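You operate a simulated robot arm through the tools that you are given. There is no shell and no other tool. Be economical: measure what you need, move in short steps, check, and stop when the job is done.

You are at the controls of a simulated robot arm. One attempt, no reset.

TASK
Top the hopper up to MAX from the pail that the job card names.
Fine: its lid goes on the lid rest; the other pails stay shut; leave the pump in the pail, clip open, lever up.

The check looks at the end state, three seconds after you hand in, the way a careful person would. Anything else that was tipped, shoved, dropped, spilled or broken makes it a failure. A push-on lid holds only when it is set on centred and level and pressed home; a screw cap is set on level and turned clockwise until tight.

THE ROBOT
A 7-joint arm with a fingered hand, fixed in place. Base frame: the origin is at the foot of the arm, x ahead of it, y to its left, z up; the work surface is at about z = 40. Lengths are in cm, angles in rad, forces in N, time in s.
With the tool pointing down near the work surface it reaches from about 10 to 72 cm from the base axis. Its first joint turns from -2.897 to 2.897 rad. Payload 4.9 kg.
Tool frame: the origin (TCP) lies between the finger pads and is the grasp point; the fingertips stand 3.2 cm ahead of it; z points along the fingers, y is the line along which they close. The gripper opens to 19.2 cm. The gripper's body begins 8.9 cm behind the TCP. The gripper is a hand of 3 fingers: y runs from the thumb to the fingers, the wrist lies at [0, 0, -26.7] in the tool frame, and closing takes about 1.5 s.
Orientation is that of the tool frame in the base frame, as a unit quaternion [x, y, z, w]. With the fingers straight down and closing along the base's y, the tool's x points along the base's -x, its y along +y and its z along -z.

THE INTERFACE
- The arm moves only by the tool move_arm. Its arguments are lists of equal length, an entry for each row: "dp": the shift along the tool's x, y, z in cm, a list of three; "turn": the turn, a rotation vector about the tool's x, y, z in rad, a list of three. In form: {"dp": [[dx, dy, dz], ...], "turn": [[wx, wy, wz], ...]}. A call has 1 to 20 rows; each row shifts and turns the commanded pose from where the row before left it, along the tool's axes as they then stand. "gripper" is the finger opening in cm, from 0 to 19.2, set as the call begins (left out, the last holds). A row lasts 0.2 s, in which the tool goes at most 5 cm and 0.15 rad; a call with a longer step from one row to the next is refused whole, and so is a gripper value outside its range. Where a pose cannot be reached the arm comes as near as it can. A force on the tool above 50 N (or 10 N above the force at the start of the call, whichever is more), or a blocked arm, ends the call early, and 0.2 s more pass. Each finger travels about 15.3 cm/s and halts on what it meets, pressing with about 31 N; the grip force reading is that of the motor and also rises with nothing between the fingers. The clock runs only during rows and for 0.2 s after the last one: add rows that do not move to give the fingers time. The reply holds the time, the measured pose of the TCP, the force on the tool along the base axes, the opening and the grip force, in the units named above and with some noise, with the torque about the TCP (base axes, N m) and any sound that the robot's microphone picked up.
- Cameras (640 x 400 px; columns grow to the right, rows downward): "scene" is fixed at [5.07, -65.02, 160.74]; the picture's right is [0.78, -0.62, 0.00], its down [-0.36, -0.45, -0.81] and it looks along [0.51, 0.64, -0.58] (base axes); focal length 303 px, centre (320, 200). "wrist" rides on the gripper at [8, -4.6, -11.3] in the tool frame; the picture's right is [0.50, 0.87, 0.00], its down [-0.67, 0.39, -0.63] and it looks along [-0.55, 0.32, 0.78] (tool axes); focal length 226 px, centre (320, 200). There is no depth. A picture from a camera that has moved, and an enlarged one, comes with that camera's place and axes in the base frame and with its lens.
- snapshot(camera): a new picture of that camera. No time passes.
- move_fingers(finger1, finger2, thumb_bend): sets how far each is bent, from 0 (flat) to 100 (curled in); at 30 the hand is open as for a grip, at 70 the pads meet at the TCP. One left out holds its place. A second passes; each finger stops where it meets its share of the squeeze, and holds until it gets a number again. A gripper value or a shape takes the hand back. It gives what a move gives, with no picture; readings hold the bend of each and the force on the fingers (four entries, about 0 where the hand has none), thumb and palm.
- grasp_type(shape): the hand has 3 fingers and takes this shape, open, in about a second: jaw (thumb against the fingers, like two jaws); tri (thumb and two fingers); tip (a fingertip pinch); poke (one finger out to press); point (the index stretched); flat (the hand flat); cup (the hand cupped); fist (a fist). The gripper value then closes the fingers along that shape, each until it touches; the sizes above hold for jaw. It gives what a move gives, with no picture.
- inspect(camera, box): a new picture of the part [left, top, right, bottom] of that camera's present view, enlarged. No time passes.
- hand_in(): hands the job in; it is judged then, once.

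Work in short steps. Places have to be worked out from the pictures, the camera data and where the tool is seen: move nearer, look again, correct. Check each grasp and each placing, and mend what went wrong. You have 120 turns and 84 pictures in all, those below and enlarged ones among them. Open the gripper and draw the arm clear of the work before you hand the job in, unless the task says otherwise; then end with one line.

The tools are called as name(argument=value, ...) on one line, values as JSON. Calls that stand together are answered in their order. move_arm: Moves the arm, as the interface text tells. Its arguments: {"type":"object","properties":{"dp":{"type":"array","items":{"type":"array","items":{"type":"number"}}},"turn":{"type":"array","items":{"type":"array","items":{"type":"number"}}},"gripper":{"type":"number"}},"required":["dp","turn"]} The other tools are called the same way: grasp_type (shape) gives the hand a shape; move_fingers (finger1, finger2, thumb_bend) moves the fingers one by one; snapshot (camera) takes a picture; inspect (camera, box) takes an enlarged picture of a part of a camera's view; hand_in () hands the job in.

At the start:

```text
t: 0.0
ee_pos: [39.61, 24.01, 136.1]
orientation: [0.0, 1.0, 0.001, 0.0]
force: [-0.1, 0.0, 0.2]
moment: [0.03, 0.01, -0.01]
width: 19.18
grip_force: 0.0
shape: jaw
bend: [30.0, 30.0, 30.0]
finger forces: [0.1, 0.0, 0.0, 0.0, 0.0, 0.0]
```

scene: 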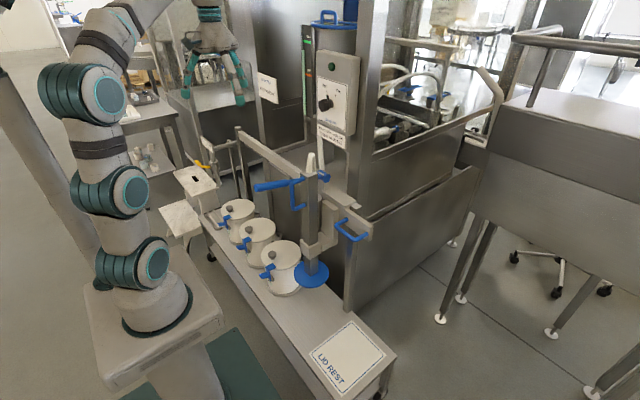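
wrist: 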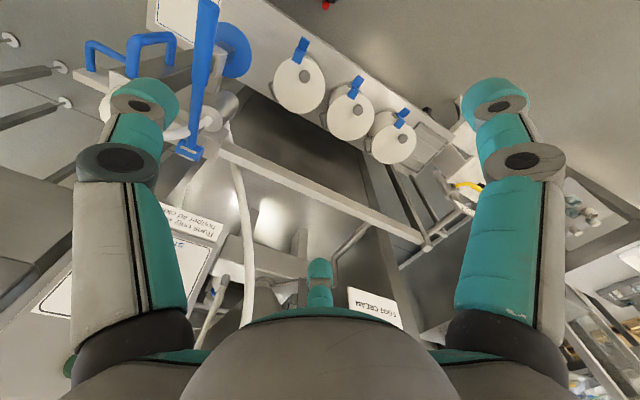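

I begin by enlarging the key regions of the scene: pails/pump, the panel with the signs.

inspect(camera="scene", box=[200, 140, 400, 310])

inspect(camera="scene", box=[240, 0, 400, 150])

inspect(camera="scene", box=[140, 130, 260, 260])

inspect(camera="wrist", box=[80, 0, 460, 240])

```text
2.35 times, centred on (300, 225) of scene
camera zoom: at [5.07, -65.02, 160.74], right [0.78, -0.62, 0.0], down [-0.36, -0.45, -0.81], along [0.51, 0.64, -0.58], focal length 712 px, centre (367, 141)
```

zoom: 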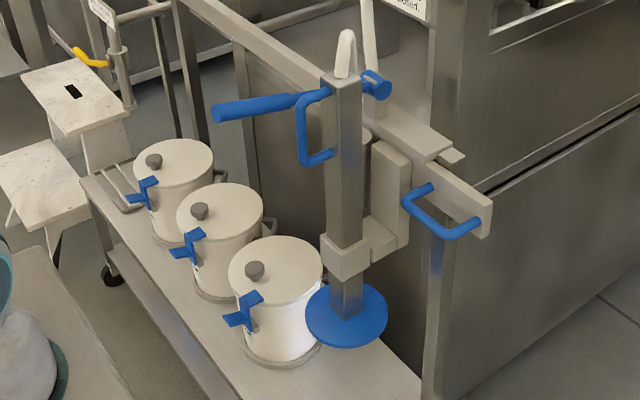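

```text
2.67 times, centred on (320, 75) of scene
camera zoom: at [5.07, -65.02, 160.74], right [0.78, -0.62, 0.0], down [-0.36, -0.45, -0.81], along [0.51, 0.64, -0.58], focal length 807 px, centre (320, 533)
```

zoom: 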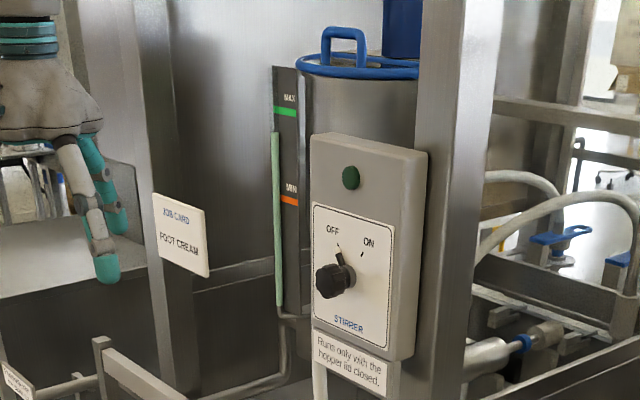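

```text
3.08 times, centred on (200, 195) of scene
camera zoom: at [5.07, -65.02, 160.74], right [0.78, -0.62, 0.0], down [-0.36, -0.45, -0.81], along [0.51, 0.64, -0.58], focal length 931 px, centre (689, 215)
```

zoom: 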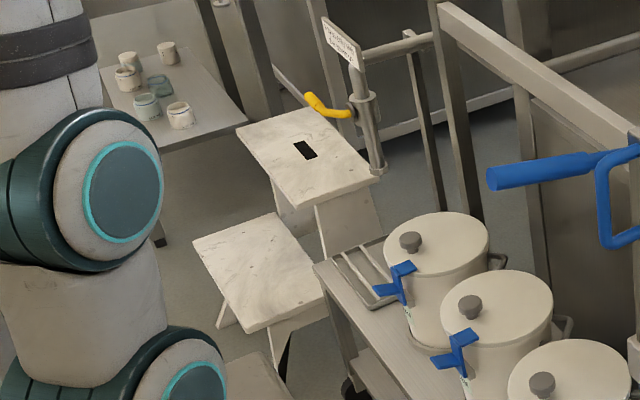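

```text
1.67 times, centred on (270, 120) of wrist
camera zoom: at [31.64, 19.37, 147.37], right [-0.5, 0.87, 0.0], down [0.67, 0.39, 0.63], along [0.55, 0.32, -0.78], focal length 377 px, centre (403, 333)
```

zoom: 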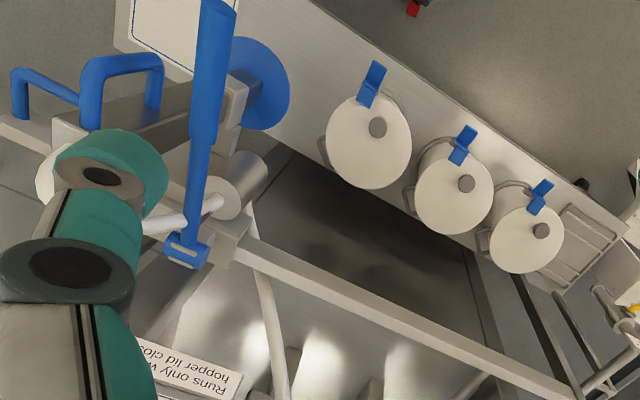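

The job card says FOOT CREAM. Pails appear to stand at x≈51.5, y≈22/42/63, lid tops z≈63; lid rest at ≈(53,-23). I back off and go down to read the pail labels.

move_arm(dp=[[4, 2, 0], [4, 2, 0], [4, 2, 0], [0, 0, 5], [0, 0, 5], [0, 0, 5], [0, 0, 5], [0, 0, 5], [0, 0, 5], [0, 0, 5], [0, 0, 5], [0, 0, 5], [0, 0, 5]], turn=[[0, 0, 0], [0, 0, 0], [0, 0, 0], [0, 0, 0], [0, 0, 0], [0, 0, 0], [0, 0, 0], [0, 0, 0], [0, 0, 0], [0, 0, 0], [0, 0, 0], [0, 0, 0], [0, 0, 0]])

snapshot(camera="wrist")

```text
t: 2.8
ee_pos: [27.74, 29.95, 85.98]
orientation: [-0.001, 1.0, 0.001, 0.0]
force: [0.3, 1.1, 0.1]
moment: [-0.01, 0.0, 0.0]
width: 19.19
grip_force: 0.0
shape: jaw
bend: [30.0, 30.0, 30.0]
finger forces: [0.0, 0.0, 0.0, 0.0, 0.0, 0.0]
```

```text
77 pictures are left
camera wrist: at [19.71, 25.18, 97.31], right [-0.5, 0.87, 0.0], down [0.67, 0.39, 0.63], along [0.55, 0.32, -0.77], focal length 226 px, centre (320, 200)
```

wrist: 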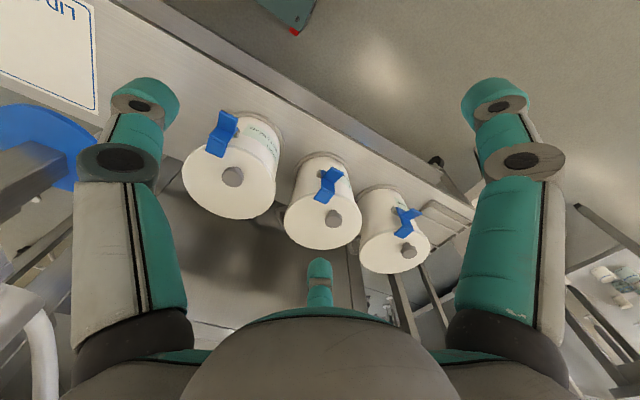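

Labels are visible on the robot side of the pails; enlarge.

inspect(camera="wrist", box=[180, 100, 300, 220])

inspect(camera="wrist", box=[280, 140, 440, 280])

```text
3.33 times, centred on (240, 160) of wrist
camera zoom: at [19.71, 25.18, 97.31], right [-0.5, 0.87, 0.0], down [0.67, 0.39, 0.63], along [0.55, 0.32, -0.77], focal length 754 px, centre (587, 333)
```

zoom: 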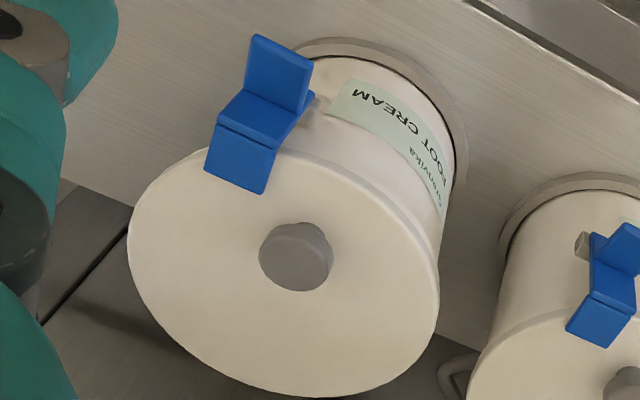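

```text
2.86 times, centred on (360, 210) of wrist
camera zoom: at [19.71, 25.18, 97.31], right [-0.5, 0.87, 0.0], down [0.67, 0.39, 0.63], along [0.55, 0.32, -0.77], focal length 646 px, centre (206, 171)
```

zoom: 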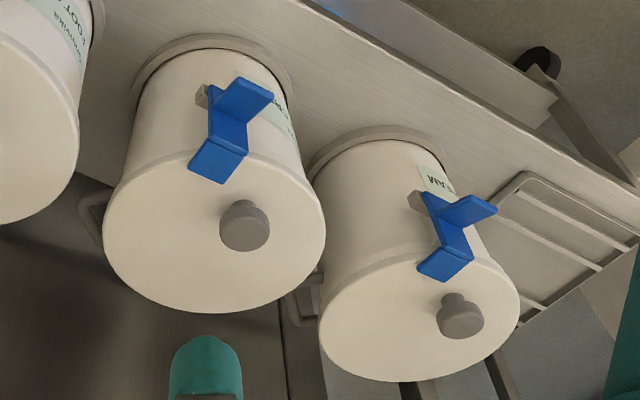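

Pail at y≈22 is FOOT CREAM; each pail has a blue clip with an outward tab. Now I look at the pump and its holder from the right side.

move_arm(dp=[[1, 0, -5], [1, 0, -5], [1, 0, -5], [1, 0, -5], [1, 0, -5], [1, 0, -5], [1, 0, -5], [1, 0, -5], [0, -5, 0], [0, -5, 0], [0, -5, 0], [0, -5, 0], [0, -5, 0], [0, -5, 0], [0, -5, 0], [0, -5, 0], [0, -5, 0], [0, -5, 0]], turn=[[0, 0, 0], [0, 0, 0], [0, 0, 0], [0, 0, 0], [0, 0, 0], [0, 0, 0], [0, 0, 0], [0, 0, 0], [0, 0, 0], [0, 0, 0], [0, 0, 0], [0, 0, 0], [0, 0, 0], [0, 0, 0], [0, 0, 0], [0, 0, 0], [0, 0, 0], [0, 0, 0]])

snapshot(camera="wrist")

```text
refused: row 1 steps farther than a row can; nothing moved
```

```text
74 pictures are left
camera wrist: at [19.71, 25.18, 97.31], right [-0.5, 0.87, 0.0], down [0.67, 0.39, 0.63], along [0.55, 0.32, -0.77], focal length 226 px, centre (320, 200)
```

wrist: 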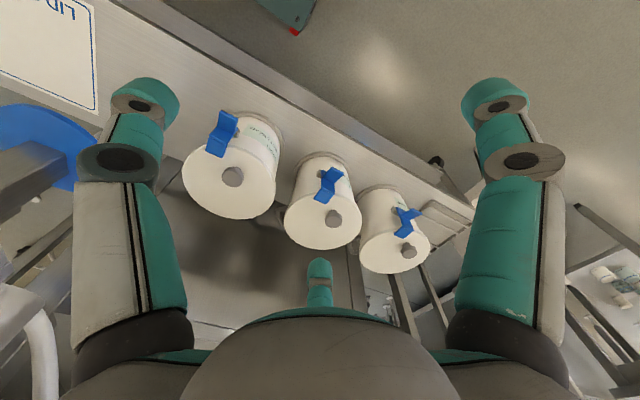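

The row limit is on the total length; I repeat with shorter rows.

move_arm(dp=[[1, 0, -4.8], [1, 0, -4.8], [1, 0, -4.8], [1, 0, -4.8], [1, 0, -4.8], [1, 0, -4.8], [1, 0, -4.8], [1, 0, -4.8], [0, -5, 0], [0, -5, 0], [0, -5, 0], [0, -5, 0], [0, -5, 0], [0, -5, 0], [0, -5, 0], [0, -5, 0], [0, -5, 0], [0, -5, 0]], turn=[[0, 0, 0], [0, 0, 0], [0, 0, 0], [0, 0, 0], [0, 0, 0], [0, 0, 0], [0, 0, 0], [0, 0, 0], [0, 0, 0], [0, 0, 0], [0, 0, 0], [0, 0, 0], [0, 0, 0], [0, 0, 0], [0, 0, 0], [0, 0, 0], [0, 0, 0], [0, 0, 0]])

snapshot(camera="wrist")

inspect(camera="scene", box=[270, 130, 390, 300])

```text
t: 6.6
ee_pos: [19.64, -20.01, 124.55]
orientation: [0.0, 1.0, 0.0, 0.001]
force: [-0.2, -1.0, 0.0]
moment: [-0.01, -0.05, 0.02]
width: 19.17
grip_force: 0.1
shape: jaw
bend: [30.0, 30.0, 30.0]
finger forces: [0.0, 0.0, 0.1, 0.1, 0.0, 0.0]
```

```text
73 pictures are left
camera wrist: at [11.53, -24.77, 135.85], right [-0.5, 0.86, 0.0], down [0.67, 0.39, 0.63], along [0.55, 0.32, -0.78], focal length 226 px, centre (320, 200)
```

wrist: 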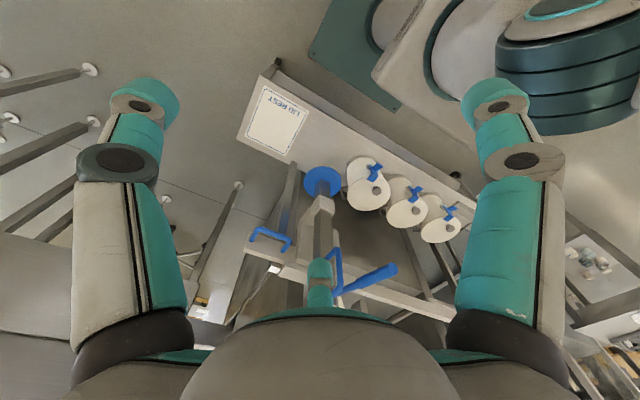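

```text
2.35 times, centred on (330, 215) of scene
camera zoom: at [5.07, -65.02, 160.74], right [0.78, -0.62, 0.0], down [-0.36, -0.45, -0.81], along [0.51, 0.64, -0.58], focal length 712 px, centre (296, 165)
```

zoom: 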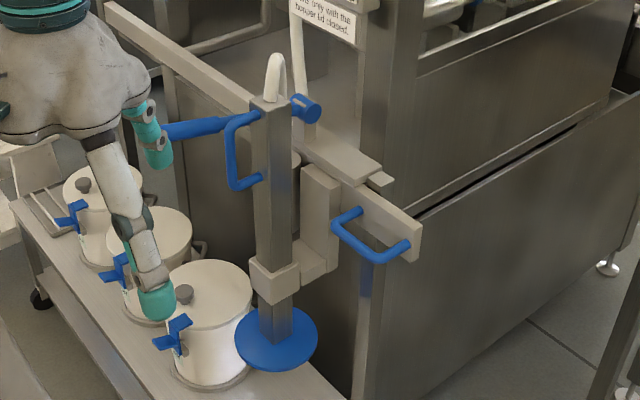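

The pump hangs in a collar on a carriage on a beam along y. I move nearer and tilt to see the pump, its collar and handles better.

move_arm(dp=[[-2.57, 0.67, 3.42], [-2.57, 0.67, 3.42], [-2.57, 0.67, 3.42], [-2.57, 0.67, 3.42], [-2.57, 0.67, 3.42], [-2.57, 0.67, 3.42], [0, 0, 0], [0, 0, 0], [0, 0, 0], [0, 0, 0], [0, 0, 0], [0, 0, 0]], turn=[[0, 0, 0], [0, 0, 0], [0, 0, 0], [0, 0, 0], [0, 0, 0], [0, 0, 0], [0, 0, -0.15], [0, 0, -0.15], [0, 0, -0.15], [0, -0.117, 0], [0, -0.117, 0], [0, -0.117, 0]])

snapshot(camera="wrist")

```text
t: 9.2
ee_pos: [35.12, -15.92, 103.98]
orientation: [-0.22, 0.96, 0.039, 0.171]
force: [-0.1, 0.8, -0.3]
moment: [0.0, -0.01, 0.01]
width: 19.19
grip_force: 0.2
shape: jaw
bend: [30.0, 30.0, 30.0]
finger forces: [0.1, 0.0, 0.0, 0.1, 0.0, 0.0]
```

```text
71 pictures are left
camera wrist: at [26.86, -25.06, 111.83], right [-0.8, 0.58, -0.17], down [0.2, 0.53, 0.82], along [0.57, 0.62, -0.54], focal length 226 px, centre (320, 200)
```

wrist: 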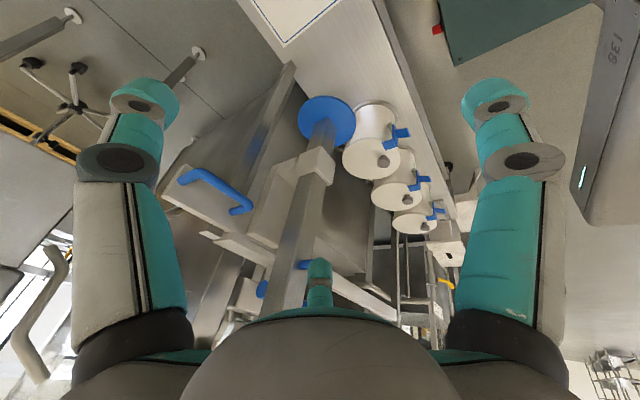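

inspect(camera="wrist", box=[160, 80, 460, 320])

```text
1.67 times, centred on (310, 200) of wrist
camera zoom: at [26.86, -25.06, 111.83], right [-0.8, 0.58, -0.17], down [0.2, 0.53, 0.82], along [0.57, 0.62, -0.54], focal length 377 px, centre (337, 200)
```

zoom: 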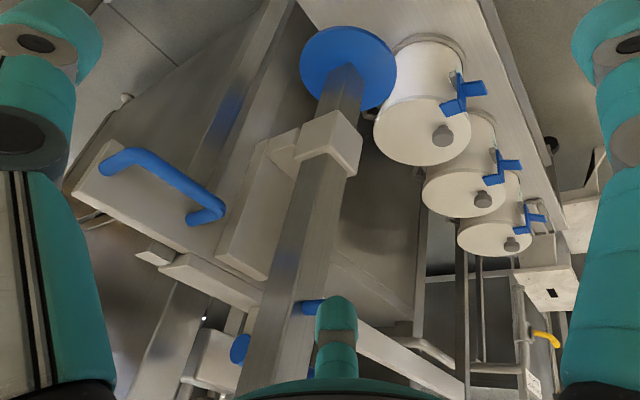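

inspect(camera="scene", box=[310, 170, 390, 230])

inspect(camera="scene", box=[230, 125, 330, 200])

```text
6.67 times, centred on (350, 200) of scene
camera zoom: at [5.07, -65.02, 160.74], right [0.78, -0.62, 0.0], down [-0.36, -0.45, -0.81], along [0.51, 0.64, -0.58], focal length 2018 px, centre (120, 200)
```

zoom: 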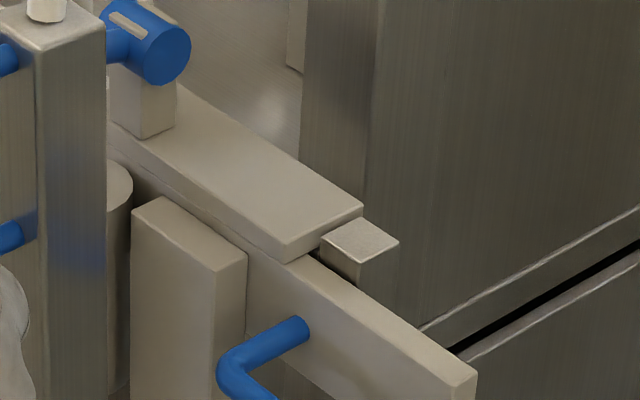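

```text
5.33 times, centred on (280, 162) of scene
camera zoom: at [5.07, -65.02, 160.74], right [0.78, -0.62, 0.0], down [-0.36, -0.45, -0.81], along [0.51, 0.64, -0.58], focal length 1614 px, centre (533, 400)
```

zoom: 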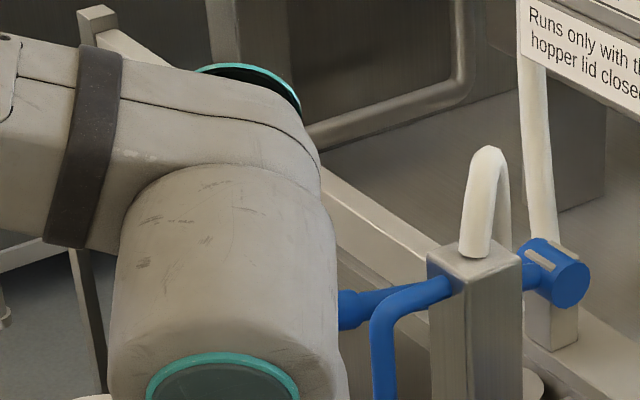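

inspect(camera="scene", box=[290, 15, 350, 125])

inspect(camera="scene", box=[170, 120, 250, 190])

```text
3.64 times, centred on (320, 70) of scene
camera zoom: at [5.07, -65.02, 160.74], right [0.78, -0.62, 0.0], down [-0.36, -0.45, -0.81], along [0.51, 0.64, -0.58], focal length 1101 px, centre (320, 673)
```

zoom: 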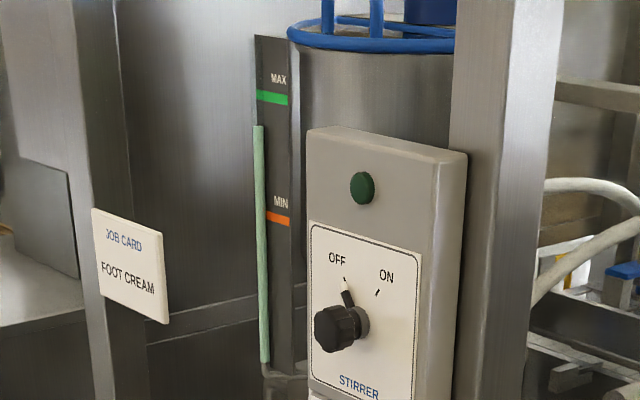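

```text
5.71 times, centred on (210, 155) of scene
camera zoom: at [5.07, -65.02, 160.74], right [0.78, -0.62, 0.0], down [-0.36, -0.45, -0.81], along [0.51, 0.64, -0.58], focal length 1730 px, centre (949, 457)
```

zoom: 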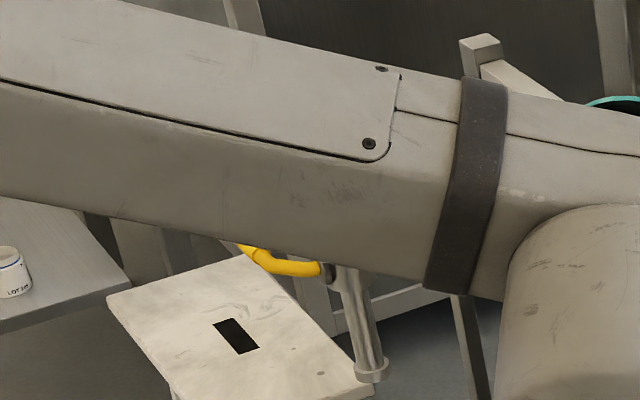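

The gauge level is a little below MAX. Now I return upright, go around the lever tip (about (37,7,111)), and look closely at the clip and knob of the foot cream pail.

move_arm(dp=[[0, 0, 0], [0, 0, 0], [0, 0, 0], [0, 0, 0], [0, 0, 0], [0, 0, 0], [4.5, 0, 0], [4.5, 0, 0], [4.5, 0, 0], [0, 5, 0], [0, 5, 0], [0, 5, 0], [0, 5, 0], [0, 5, 0], [0, 5, 0], [0, 5, 0], [0, 5, 0]], turn=[[0, 0.117, 0], [0, 0.117, 0], [0, 0.117, 0], [0, 0, 0.15], [0, 0, 0.15], [0, 0, 0.15], [0, 0, 0], [0, 0, 0], [0, 0, 0], [0, 0, 0], [0, 0, 0], [0, 0, 0], [0, 0, 0], [0, 0, 0], [0, 0, 0], [0, 0, 0], [0, 0, 0]])

move_arm(dp=[[-3.3, 0, 3.3], [-3.3, 0, 3.3], [-3.3, 0, 3.3], [-3.3, 0, 3.3], [0, 0, 4], [0, 0, 4]], turn=[[0, 0, 0], [0, 0, 0], [0, 0, 0], [0, 0, 0], [0, 0, 0], [0, 0, 0]])

snapshot(camera="wrist")

snapshot(camera="scene")

```text
t: 12.8
ee_pos: [21.81, 24.14, 103.83]
orientation: [0.001, 1.0, 0.0, 0.0]
force: [0.1, -0.1, -0.2]
moment: [-0.03, 0.03, 0.02]
width: 19.18
grip_force: 0.1
shape: jaw
bend: [30.0, 30.0, 30.0]
finger forces: [0.0, 0.2, 0.1, 0.0, 0.0, 0.1]
```

```text
t: 14.2
ee_pos: [35.08, 24.18, 82.81]
orientation: [-0.001, 1.0, 0.0, 0.0]
force: [0.6, 0.7, -0.2]
moment: [0.0, 0.01, 0.01]
width: 19.21
grip_force: 0.0
shape: jaw
bend: [30.0, 30.0, 30.0]
finger forces: [0.1, 0.0, 0.0, 0.1, 0.0, 0.0]
```

```text
65 pictures are left
camera wrist: at [27.01, 19.4, 94.08], right [-0.5, 0.87, 0.0], down [0.67, 0.39, 0.63], along [0.55, 0.32, -0.77], focal length 226 px, centre (320, 200)
```

wrist: 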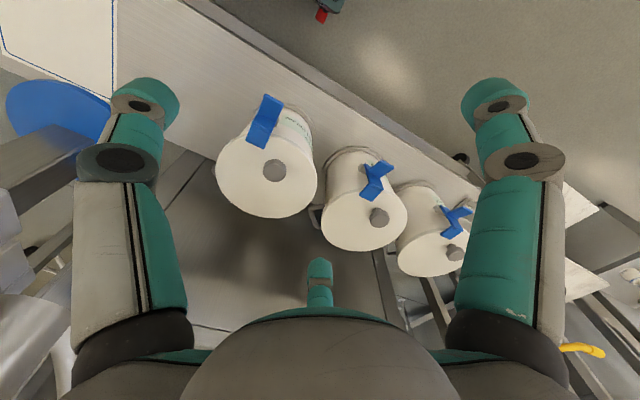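

```text
64 pictures are left
```

scene: 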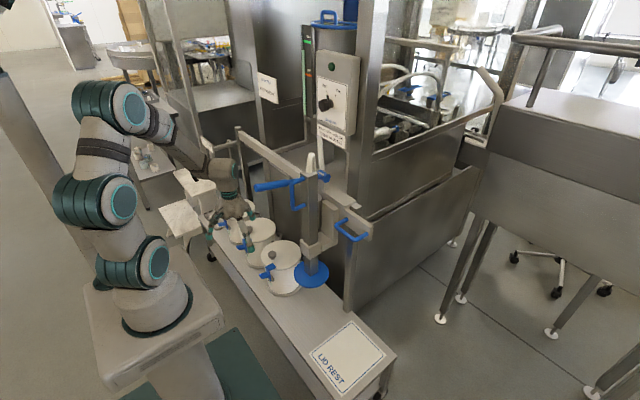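

inspect(camera="wrist", box=[200, 80, 340, 230])

inspect(camera="scene", box=[245, 225, 345, 305])

```text
2.67 times, centred on (270, 155) of wrist
camera zoom: at [27.01, 19.4, 94.08], right [-0.5, 0.87, 0.0], down [0.67, 0.39, 0.63], along [0.55, 0.32, -0.77], focal length 603 px, centre (453, 320)
```

zoom: 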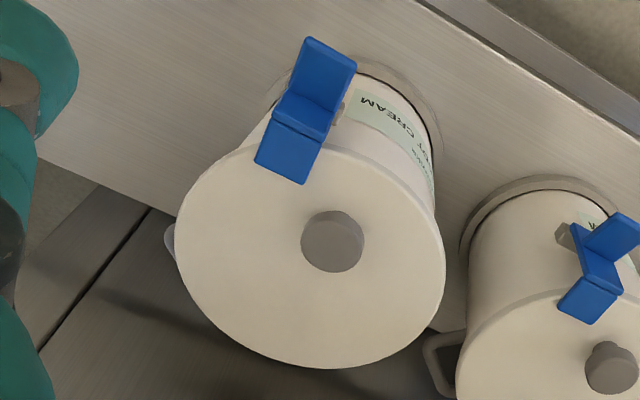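

```text
5.00 times, centred on (295, 265) of scene
camera zoom: at [5.07, -65.02, 160.74], right [0.78, -0.62, 0.0], down [-0.36, -0.45, -0.81], along [0.51, 0.64, -0.58], focal length 1513 px, centre (445, -125)
```

zoom: 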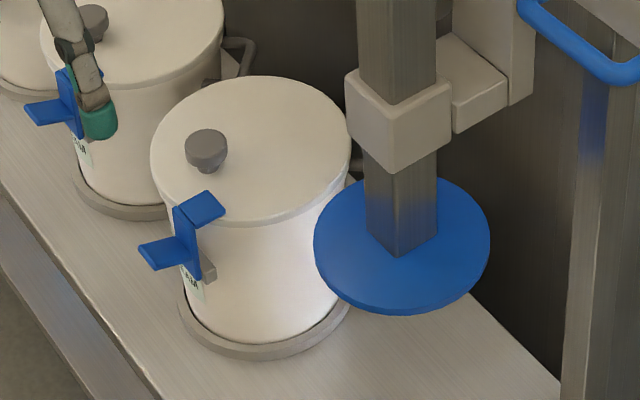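

Lid centre ≈(51.2,22.3,61); knob ≈(47.2,22.5,64.3); clip tab ≈(40.8,18.7,57.7), hook on the lid at (44.2,18.5). I try the poke shape to press the tab down and check where the finger is.

grasp_type(shape="poke")

snapshot(camera="wrist")

inspect(camera="scene", box=[200, 150, 300, 250])

```text
t: 15.1
ee_pos: [34.93, 24.11, 83.02]
orientation: [-0.001, 1.0, 0.0, 0.0]
force: [-0.8, -0.1, -0.3]
moment: [-0.02, -0.02, -0.01]
width: 0.0
grip_force: 0.1
shape: poke
bend: [100.0, 100.0, 91.0]
finger forces: [0.1, 0.0, 0.1, 0.1, 0.0, 0.0]
```

```text
61 pictures are left
camera wrist: at [26.97, 19.38, 94.14], right [-0.5, 0.87, 0.0], down [0.67, 0.39, 0.63], along [0.55, 0.32, -0.78], focal length 226 px, centre (320, 200)
```

wrist: 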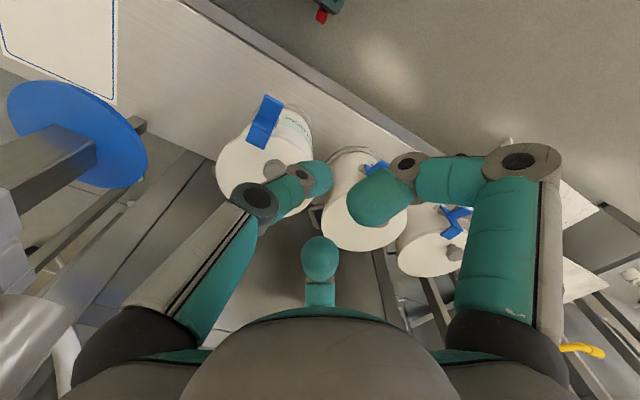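

```text
4.00 times, centred on (250, 200) of scene
camera zoom: at [5.07, -65.02, 160.74], right [0.78, -0.62, 0.0], down [-0.36, -0.45, -0.81], along [0.51, 0.64, -0.58], focal length 1211 px, centre (600, 200)
```

zoom: 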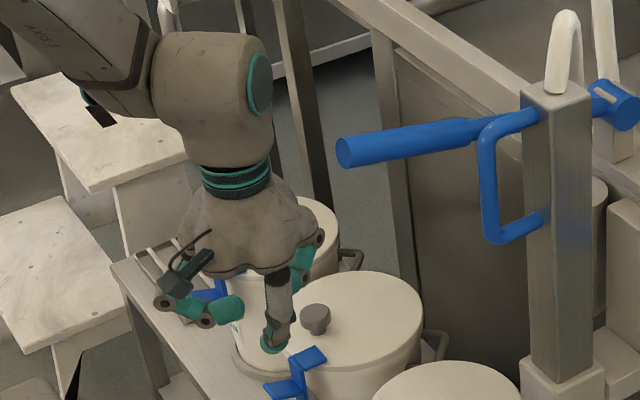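

Poke isn't clean with this hand; I try jaw closed, whose tip position is well defined.

grasp_type(shape="jaw")

move_arm(dp=[[0, 0, 0], [0, 0, 0], [0, 0, 0], [0, 0, 0], [0, 0, 0], [0, 0, 0], [0, 0, 0], [0, 0, 0]], turn=[[0, 0, 0], [0, 0, 0], [0, 0, 0], [0, 0, 0], [0, 0, 0], [0, 0, 0], [0, 0, 0], [0, 0, 0]], gripper=0)

snapshot(camera="wrist")

inspect(camera="scene", box=[200, 170, 300, 270])

```text
t: 16.0
ee_pos: [35.1, 23.99, 82.85]
orientation: [0.0, 1.0, 0.0, 0.0]
force: [-0.3, -0.4, 0.1]
moment: [-0.02, -0.03, 0.01]
width: 19.18
grip_force: 0.2
shape: jaw
bend: [30.0, 30.0, 30.0]
finger forces: [0.0, 0.0, 0.1, 0.1, 0.0, 0.0]
```

```text
t: 17.8
ee_pos: [34.97, 24.15, 82.87]
orientation: [0.001, 1.0, 0.0, -0.001]
force: [0.4, 0.3, 0.3]
moment: [0.01, 0.02, -0.02]
width: 0.0
grip_force: 30.4
shape: jaw
bend: [70.0, 70.0, 70.0]
finger forces: [0.0, 0.0, 0.0, 0.0, 0.0, 0.0]
```

```text
59 pictures are left
camera wrist: at [26.97, 19.38, 94.11], right [-0.5, 0.87, 0.0], down [0.67, 0.39, 0.63], along [0.55, 0.32, -0.78], focal length 226 px, centre (320, 200)
```

wrist: 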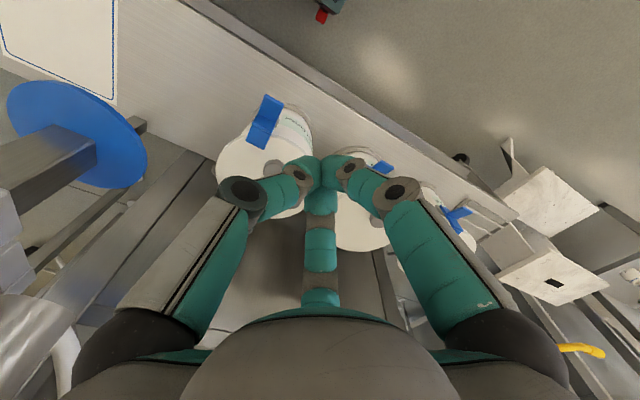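

```text
4.00 times, centred on (250, 220) of scene
camera zoom: at [5.07, -65.02, 160.74], right [0.78, -0.62, 0.0], down [-0.36, -0.45, -0.81], along [0.51, 0.64, -0.58], focal length 1211 px, centre (600, 120)
```

zoom: 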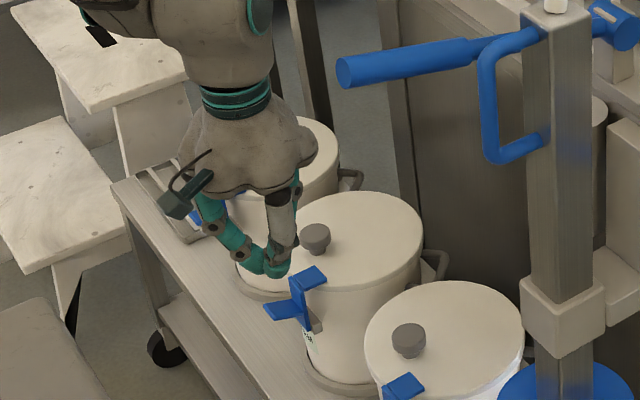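

The three fingers meet in a tripod at the TCP. I yaw by 49° so a finger gap faces the pail, and stop just above the tab at TCP z≈63.

move_arm(dp=[[-2.15, -2.7, 0], [-2.15, -2.7, 0], [0, 0, 0], [0, 0, 0], [0, 0, 0], [0, 0, 0], [0, 0, 0], [0, 0, 0], [0, 0, 4], [0, 0, 4], [0, 0, 4], [0, 0, 4], [0, 0, 3]], turn=[[0, 0, 0], [0, 0, 0], [0, 0, -0.1425], [0, 0, -0.1425], [0, 0, -0.1425], [0, 0, -0.1425], [0, 0, -0.1425], [0, 0, -0.1425], [0, 0, 0], [0, 0, 0], [0, 0, 0], [0, 0, 0], [0, 0, 0]])

snapshot(camera="wrist")

inspect(camera="scene", box=[220, 190, 340, 290])

```text
t: 20.6
ee_pos: [39.05, 18.89, 63.9]
orientation: [-0.415, 0.91, 0.0, 0.001]
force: [-1.0, 0.7, -0.1]
moment: [-0.04, 0.02, 0.02]
width: 0.01
grip_force: 31.0
shape: jaw
bend: [70.0, 70.0, 70.0]
finger forces: [0.1, 0.0, 0.0, 0.0, 0.0, 0.0]
```

```text
57 pictures are left
camera wrist: at [37.12, 9.75, 75.03], right [-0.98, 0.19, 0.0], down [0.15, 0.76, 0.63], along [0.12, 0.62, -0.77], focal length 226 px, centre (320, 200)
```

wrist: 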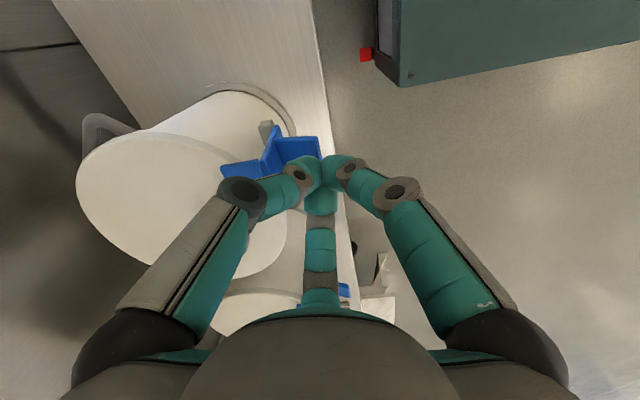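

```text
4.00 times, centred on (280, 240) of scene
camera zoom: at [5.07, -65.02, 160.74], right [0.78, -0.62, 0.0], down [-0.36, -0.45, -0.81], along [0.51, 0.64, -0.58], focal length 1211 px, centre (480, 40)
```

zoom: 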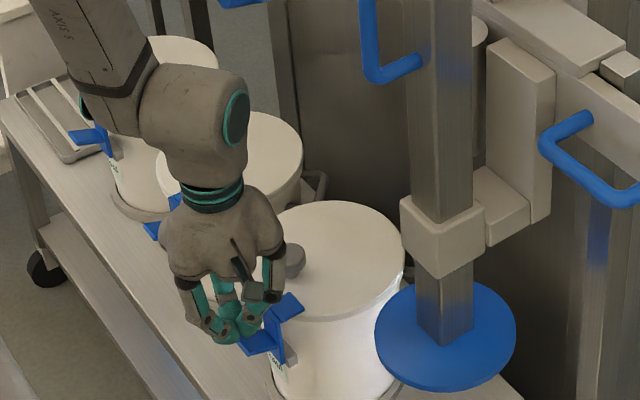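

The closed fingertips hang right over the tab. Press down slowly.

move_arm(dp=[[0, 0, 1], [0, 0, 1], [0, 0, 1], [0, 0, 1], [0, 0, 1], [0, 0, 1]], turn=[[0, 0, 0], [0, 0, 0], [0, 0, 0], [0, 0, 0], [0, 0, 0], [0, 0, 0]])

snapshot(camera="wrist")

```text
t: 21.4
ee_pos: [38.8, 18.67, 61.08]
orientation: [-0.413, 0.911, -0.001, -0.006]
force: [-13.7, 0.8, 25.7]
moment: [-0.07, -0.14, -0.17]
width: 0.02
grip_force: 31.0
shape: jaw
bend: [70.0, 70.0, 70.0]
finger forces: [0.0, 0.1, 0.1, 0.0, 19.1, 0.0]
stopped in row 3: the force on the tool passed its limit at 80 N (the readings are from after the stop); the commanded pose is now the measured one
```

```text
55 pictures are left
camera wrist: at [36.9, 9.55, 72.49], right [-0.98, 0.19, 0.01], down [0.16, 0.76, 0.63], along [0.12, 0.62, -0.78], focal length 226 px, centre (320, 200)
```

wrist: 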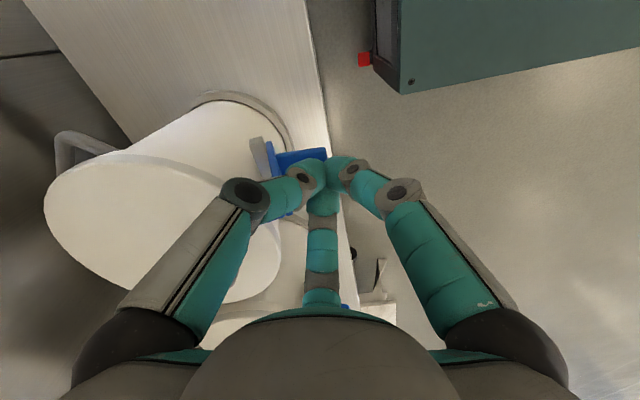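

Force limit hit; the hook no longer shows on the lid. I raise a bit and look.

move_arm(dp=[[0, 0, -2], [0, 0, -4], [0, 0, -4], [0, 0, -4]], turn=[[0, 0, 0], [0, 0, 0], [0, 0, 0], [0, 0, 0]])

inspect(camera="wrist", box=[140, 60, 380, 300])

inspect(camera="scene", box=[230, 225, 350, 305])

```text
t: 22.4
ee_pos: [39.03, 18.71, 75.16]
orientation: [-0.413, 0.911, -0.001, -0.005]
force: [-0.2, -0.3, -0.5]
moment: [-0.02, 0.0, 0.02]
width: 0.01
grip_force: 31.1
shape: jaw
bend: [70.0, 70.0, 70.0]
finger forces: [0.0, 0.1, 0.1, 0.0, 0.0, 0.0]
```

```text
1.67 times, centred on (260, 180) of wrist
camera zoom: at [37.19, 9.62, 86.38], right [-0.98, 0.19, 0.01], down [0.16, 0.76, 0.63], along [0.12, 0.62, -0.78], focal length 377 px, centre (420, 233)
```

zoom: 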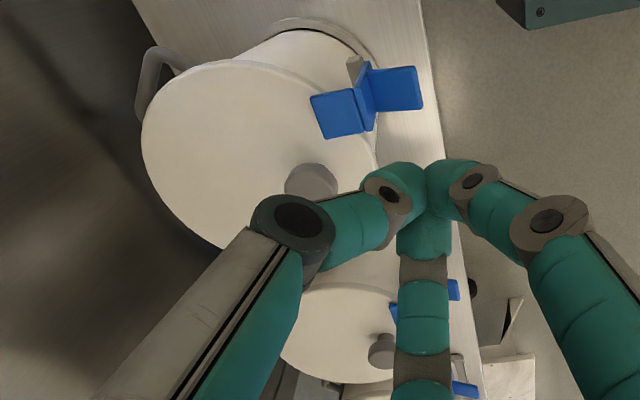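

```text
5.00 times, centred on (290, 265) of scene
camera zoom: at [5.07, -65.02, 160.74], right [0.78, -0.62, 0.0], down [-0.36, -0.45, -0.81], along [0.51, 0.64, -0.58], focal length 1513 px, centre (470, -125)
```

zoom: 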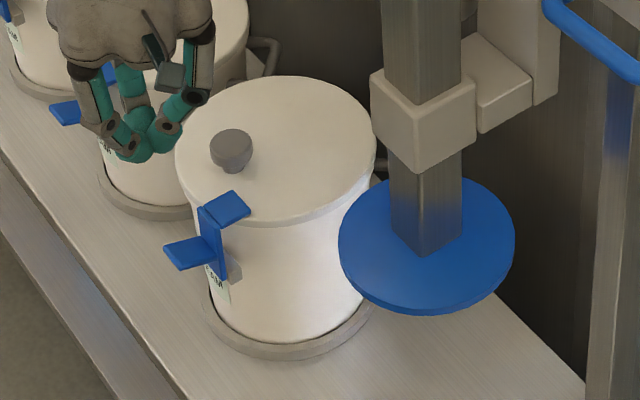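

The clip is still closed. I press again more slowly (0.3 cm rows) to see how it yields.

move_arm(dp=[[0, 0, 4], [0, 0, 4], [0, 0, 4], [0, 0, 0.6], [0, 0, 0.3], [0, 0, 0.3], [0, 0, 0.3], [0, 0, 0.3], [0, 0, 0.3], [0, 0, 0.3], [0, 0, 0.3], [0, 0, 0.3]], turn=[[0, 0, 0], [0, 0, 0], [0, 0, 0], [0, 0, 0], [0, 0, 0], [0, 0, 0], [0, 0, 0], [0, 0, 0], [0, 0, 0], [0, 0, 0], [0, 0, 0], [0, 0, 0]])

inspect(camera="scene", box=[230, 205, 350, 285])

```text
t: 24.4
ee_pos: [38.62, 18.5, 60.99]
orientation: [-0.411, 0.911, -0.002, -0.007]
force: [-9.1, -0.8, 20.5]
moment: [-0.03, -0.22, -0.19]
width: 0.02
grip_force: 31.2
shape: jaw
bend: [70.0, 70.0, 70.0]
finger forces: [0.1, 0.0, 0.0, 0.0, 16.4, 0.0]
stopped in row 10: the force on the tool passed its limit at 61 N (the readings are from after the stop); the commanded pose is now the measured one
```

```text
5.00 times, centred on (290, 245) of scene
camera zoom: at [5.07, -65.02, 160.74], right [0.78, -0.62, 0.0], down [-0.36, -0.45, -0.81], along [0.51, 0.64, -0.58], focal length 1513 px, centre (470, -25)
```

zoom: 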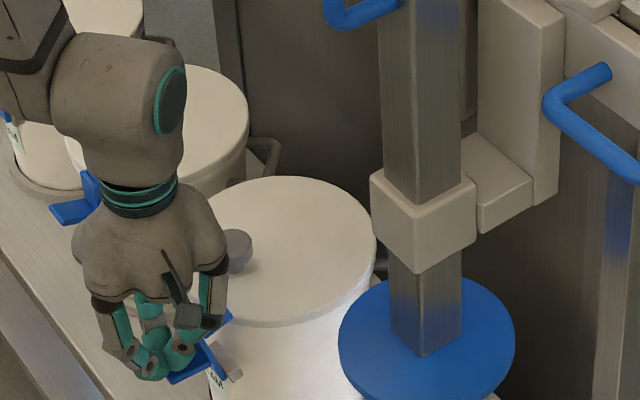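

It looks like the thumb link rests on the hook's corner rather than the tab. I raise, tilt the hand outward by 0.6 rad so the tips lead onto the tab alone, and look.

move_arm(dp=[[0, 0, -3], [0, 0, -3], [0.5, -0.4, 0], [0, 0, 0], [0, 0, 0], [0, 0, 0], [0, 0, 0], [0, 0, 0], [0.98, 0.56, 1.65]], turn=[[0, 0, 0], [0, 0, 0], [0, 0, 0], [0.06, -0.104, 0], [0.06, -0.104, 0], [0.06, -0.104, 0], [0.06, -0.104, 0], [0.06, -0.104, 0], [0, 0, 0]])

inspect(camera="wrist", box=[160, 40, 480, 280])

inspect(camera="scene", box=[220, 205, 340, 285])

```text
t: 26.4
ee_pos: [41.99, 19.65, 67.01]
orientation: [-0.392, 0.896, -0.032, 0.207]
force: [-0.4, 1.3, 0.7]
moment: [-0.11, -0.14, 0.01]
width: 0.0
grip_force: 30.8
shape: jaw
bend: [70.0, 70.0, 70.0]
finger forces: [0.1, 0.0, 0.0, 0.0, 0.1, 0.0]
out of reach, approached as far as the arm can: row 6, 7, 8
```

```text
1.67 times, centred on (320, 160) of wrist
camera zoom: at [35.78, 9.43, 75.48], right [-0.9, 0.24, -0.36], down [-0.11, 0.68, 0.72], along [0.42, 0.69, -0.59], focal length 377 px, centre (320, 267)
```

zoom: 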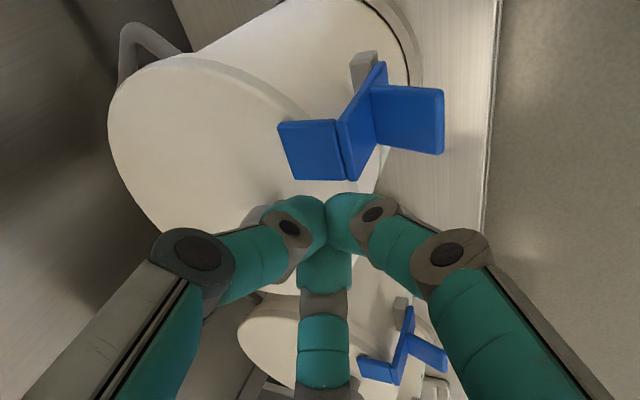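

```text
5.00 times, centred on (280, 245) of scene
camera zoom: at [5.07, -65.02, 160.74], right [0.78, -0.62, 0.0], down [-0.36, -0.45, -0.81], along [0.51, 0.64, -0.58], focal length 1513 px, centre (520, -25)
```

zoom: 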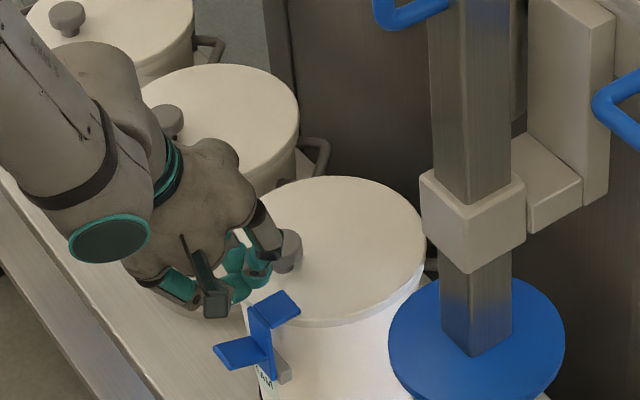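

Clip geometry is clear: hinge lug at the bottom of the upright, tab outward. I move the tips out over the tab and press again.

move_arm(dp=[[3.64, 1.2, -1.67], [1.42, 0.9, 3.74], [0.138, 0.088, 0.365], [0.138, 0.088, 0.365], [0.138, 0.088, 0.365], [0.138, 0.088, 0.365], [0.138, 0.088, 0.365], [0.138, 0.088, 0.365], [0.138, 0.088, 0.365], [0.138, 0.088, 0.365], [0.138, 0.088, 0.365], [0.138, 0.088, 0.365]], turn=[[0, 0, 0], [0, 0, 0], [0, 0, 0], [0, 0, 0], [0, 0, 0], [0, 0, 0], [0, 0, 0], [0, 0, 0], [0, 0, 0], [0, 0, 0], [0, 0, 0], [0, 0, 0]])

inspect(camera="wrist", box=[160, 40, 480, 280])

```text
t: 28.5
ee_pos: [38.01, 19.32, 60.6]
orientation: [-0.4, 0.893, -0.038, 0.204]
force: [-19.0, -6.9, 32.8]
moment: [-0.08, -0.39, -0.33]
width: 0.01
grip_force: 31.1
shape: jaw
bend: [70.0, 70.0, 70.0]
finger forces: [0.0, 0.0, 0.0, 0.0, 0.1, 0.0]
out of reach, approached as far as the arm can: row 2, 5, 8
stopped in row 10: the force on the tool passed its limit at 62 N (the readings are from after the stop); the commanded pose is now the measured one
```

```text
1.67 times, centred on (320, 160) of wrist
camera zoom: at [31.88, 9.16, 69.23], right [-0.9, 0.22, -0.37], down [-0.12, 0.69, 0.71], along [0.41, 0.69, -0.6], focal length 377 px, centre (320, 267)
```

zoom: 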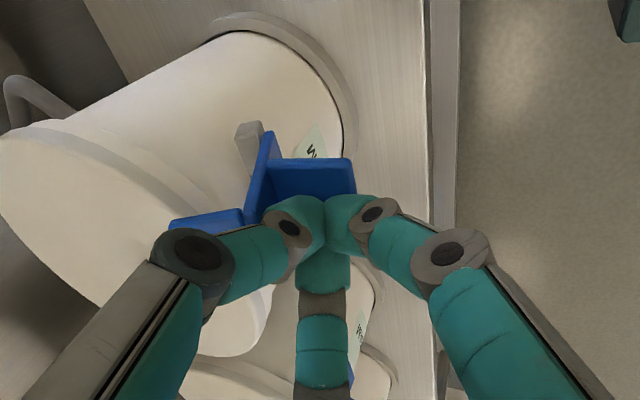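

The thumb link is resting on the hook/lid instead of the tab. A better way: stand the hand off on the robot side with one finger stretched toward the pail. I lift, level, yaw to -0.2 and back off.

move_arm(dp=[[-1.38, -0.88, -3.65], [-1.38, -0.88, -3.65], [0, 0, 0], [0, 0, 0], [0, 0, 0], [0, 0, 0], [0, 0, 0], [0, 0, 0], [0, 0, 0], [0, 0, 0], [0, 0, 0], [0, 0, 0], [3.2, -2.8, 0], [3.2, -2.8, 0], [3.2, -2.8, 0]], turn=[[0, 0, 0], [0, 0, 0], [-0.077, 0.117, 0], [-0.077, 0.117, 0], [-0.077, 0.117, 0], [0, 0, 0.15], [0, 0, 0.15], [0, 0, 0.15], [0, 0, 0.15], [0, 0, 0.15], [0, 0, 0.15], [0, 0, 0.15], [0, 0, 0], [0, 0, 0], [0, 0, 0]])

move_fingers(finger1=20, finger2=100, thumb_bend=100)

snapshot(camera="wrist")

inspect(camera="scene", box=[190, 180, 340, 300])

```text
t: 31.7
ee_pos: [27.43, 13.6, 67.28]
orientation: [0.104, 0.992, 0.022, 0.064]
force: [-0.3, -1.1, -0.5]
moment: [0.04, -0.09, 0.0]
width: 0.01
grip_force: 31.0
shape: jaw
bend: [70.0, 70.0, 70.0]
finger forces: [0.1, 0.1, 0.1, 0.1, 0.0, 0.1]
out of reach, approached as far as the arm can: row 5
```

```text
t: 32.7
ee_pos: [27.56, 13.41, 67.38]
orientation: [0.105, 0.992, 0.022, 0.065]
force: [1.0, 0.9, 0.8]
moment: [-0.01, -0.01, -0.01]
width: 10.48
grip_force: 0.1
shape: fingers
bend: [20.0, 92.0, 100.0]
finger forces: [0.0, 0.0, 0.1, 0.0, 0.0, 0.0]
```

```text
48 pictures are left
camera wrist: at [17.24, 10.23, 77.16], right [-0.31, 0.95, -0.01], down [0.65, 0.22, 0.73], along [0.7, 0.22, -0.68], focal length 226 px, centre (320, 200)
```

wrist: 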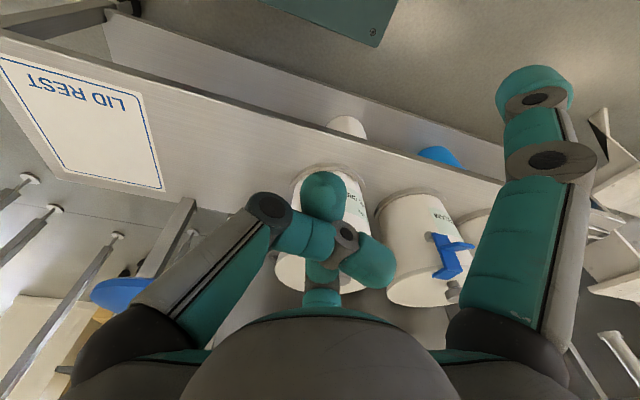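

```text
3.33 times, centred on (265, 240) of scene
camera zoom: at [5.07, -65.02, 160.74], right [0.78, -0.62, 0.0], down [-0.36, -0.45, -0.81], along [0.51, 0.64, -0.58], focal length 1009 px, centre (503, 67)
```

zoom: 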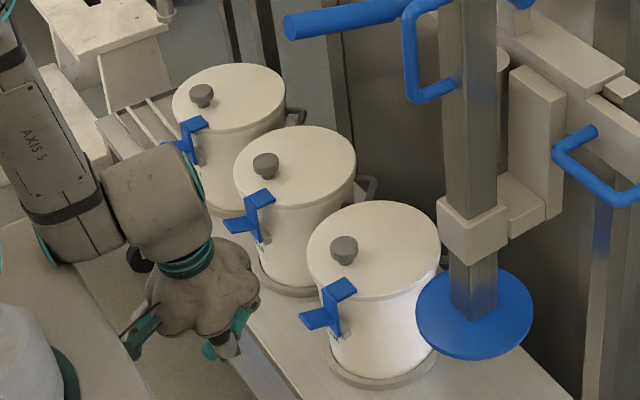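

Finger1 is the right-hand one; finger2 is the one facing the pail. Set finger2 out, others curled, and level the remaining tilt.

move_arm(dp=[[0, 0, 0]], turn=[[0.0, 0.13, 0]])

move_fingers(finger1=95, finger2=20, thumb_bend=95)

snapshot(camera="wrist")

inspect(camera="scene", box=[200, 200, 320, 300])

```text
t: 33.3
ee_pos: [30.77, 16.01, 70.73]
orientation: [0.101, 0.991, 0.066, 0.054]
force: [-0.3, 0.3, 0.7]
moment: [-0.01, 0.0, -0.02]
width: 10.5
grip_force: 0.0
shape: fingers
bend: [20.0, 93.0, 100.0]
finger forces: [0.0, 0.0, 0.0, 0.1, 0.0, 0.0]
stopped in row 1: the arm was blocked; the commanded pose is now the measured one
```

```text
t: 34.3
ee_pos: [30.83, 16.04, 70.68]
orientation: [0.102, 0.991, 0.065, 0.053]
force: [-0.1, 0.4, 0.5]
moment: [0.01, 0.0, -0.02]
width: 3.03
grip_force: 0.1
shape: fingers
bend: [88.0, 20.0, 97.0]
finger forces: [0.0, 0.1, 0.0, 0.0, 0.0, 0.0]
```

```text
46 pictures are left
camera wrist: at [20.7, 11.75, 80.37], right [-0.32, 0.95, 0.07], down [0.65, 0.16, 0.74], along [0.69, 0.28, -0.67], focal length 226 px, centre (320, 200)
```

wrist: 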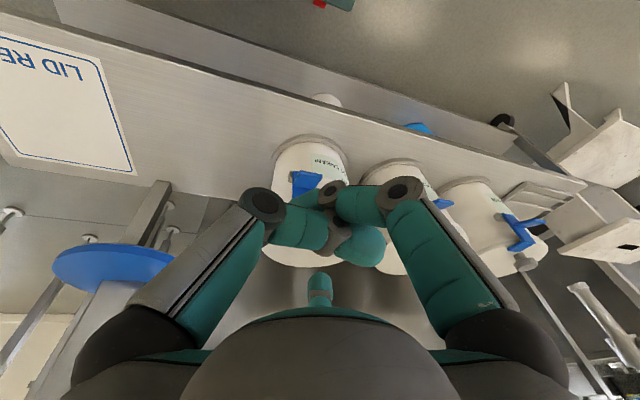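

```text
4.00 times, centred on (260, 250) of scene
camera zoom: at [5.07, -65.02, 160.74], right [0.78, -0.62, 0.0], down [-0.36, -0.45, -0.81], along [0.51, 0.64, -0.58], focal length 1211 px, centre (560, 0)
```

zoom: 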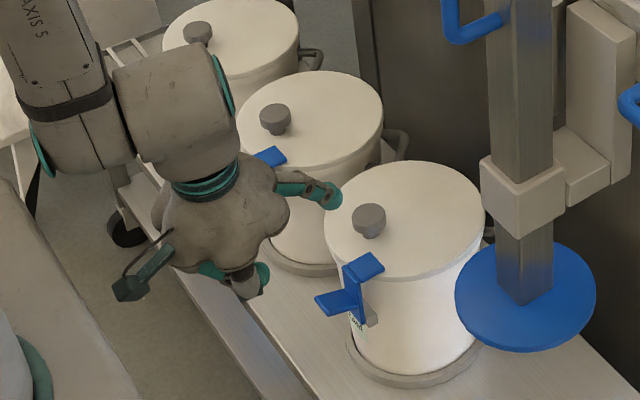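

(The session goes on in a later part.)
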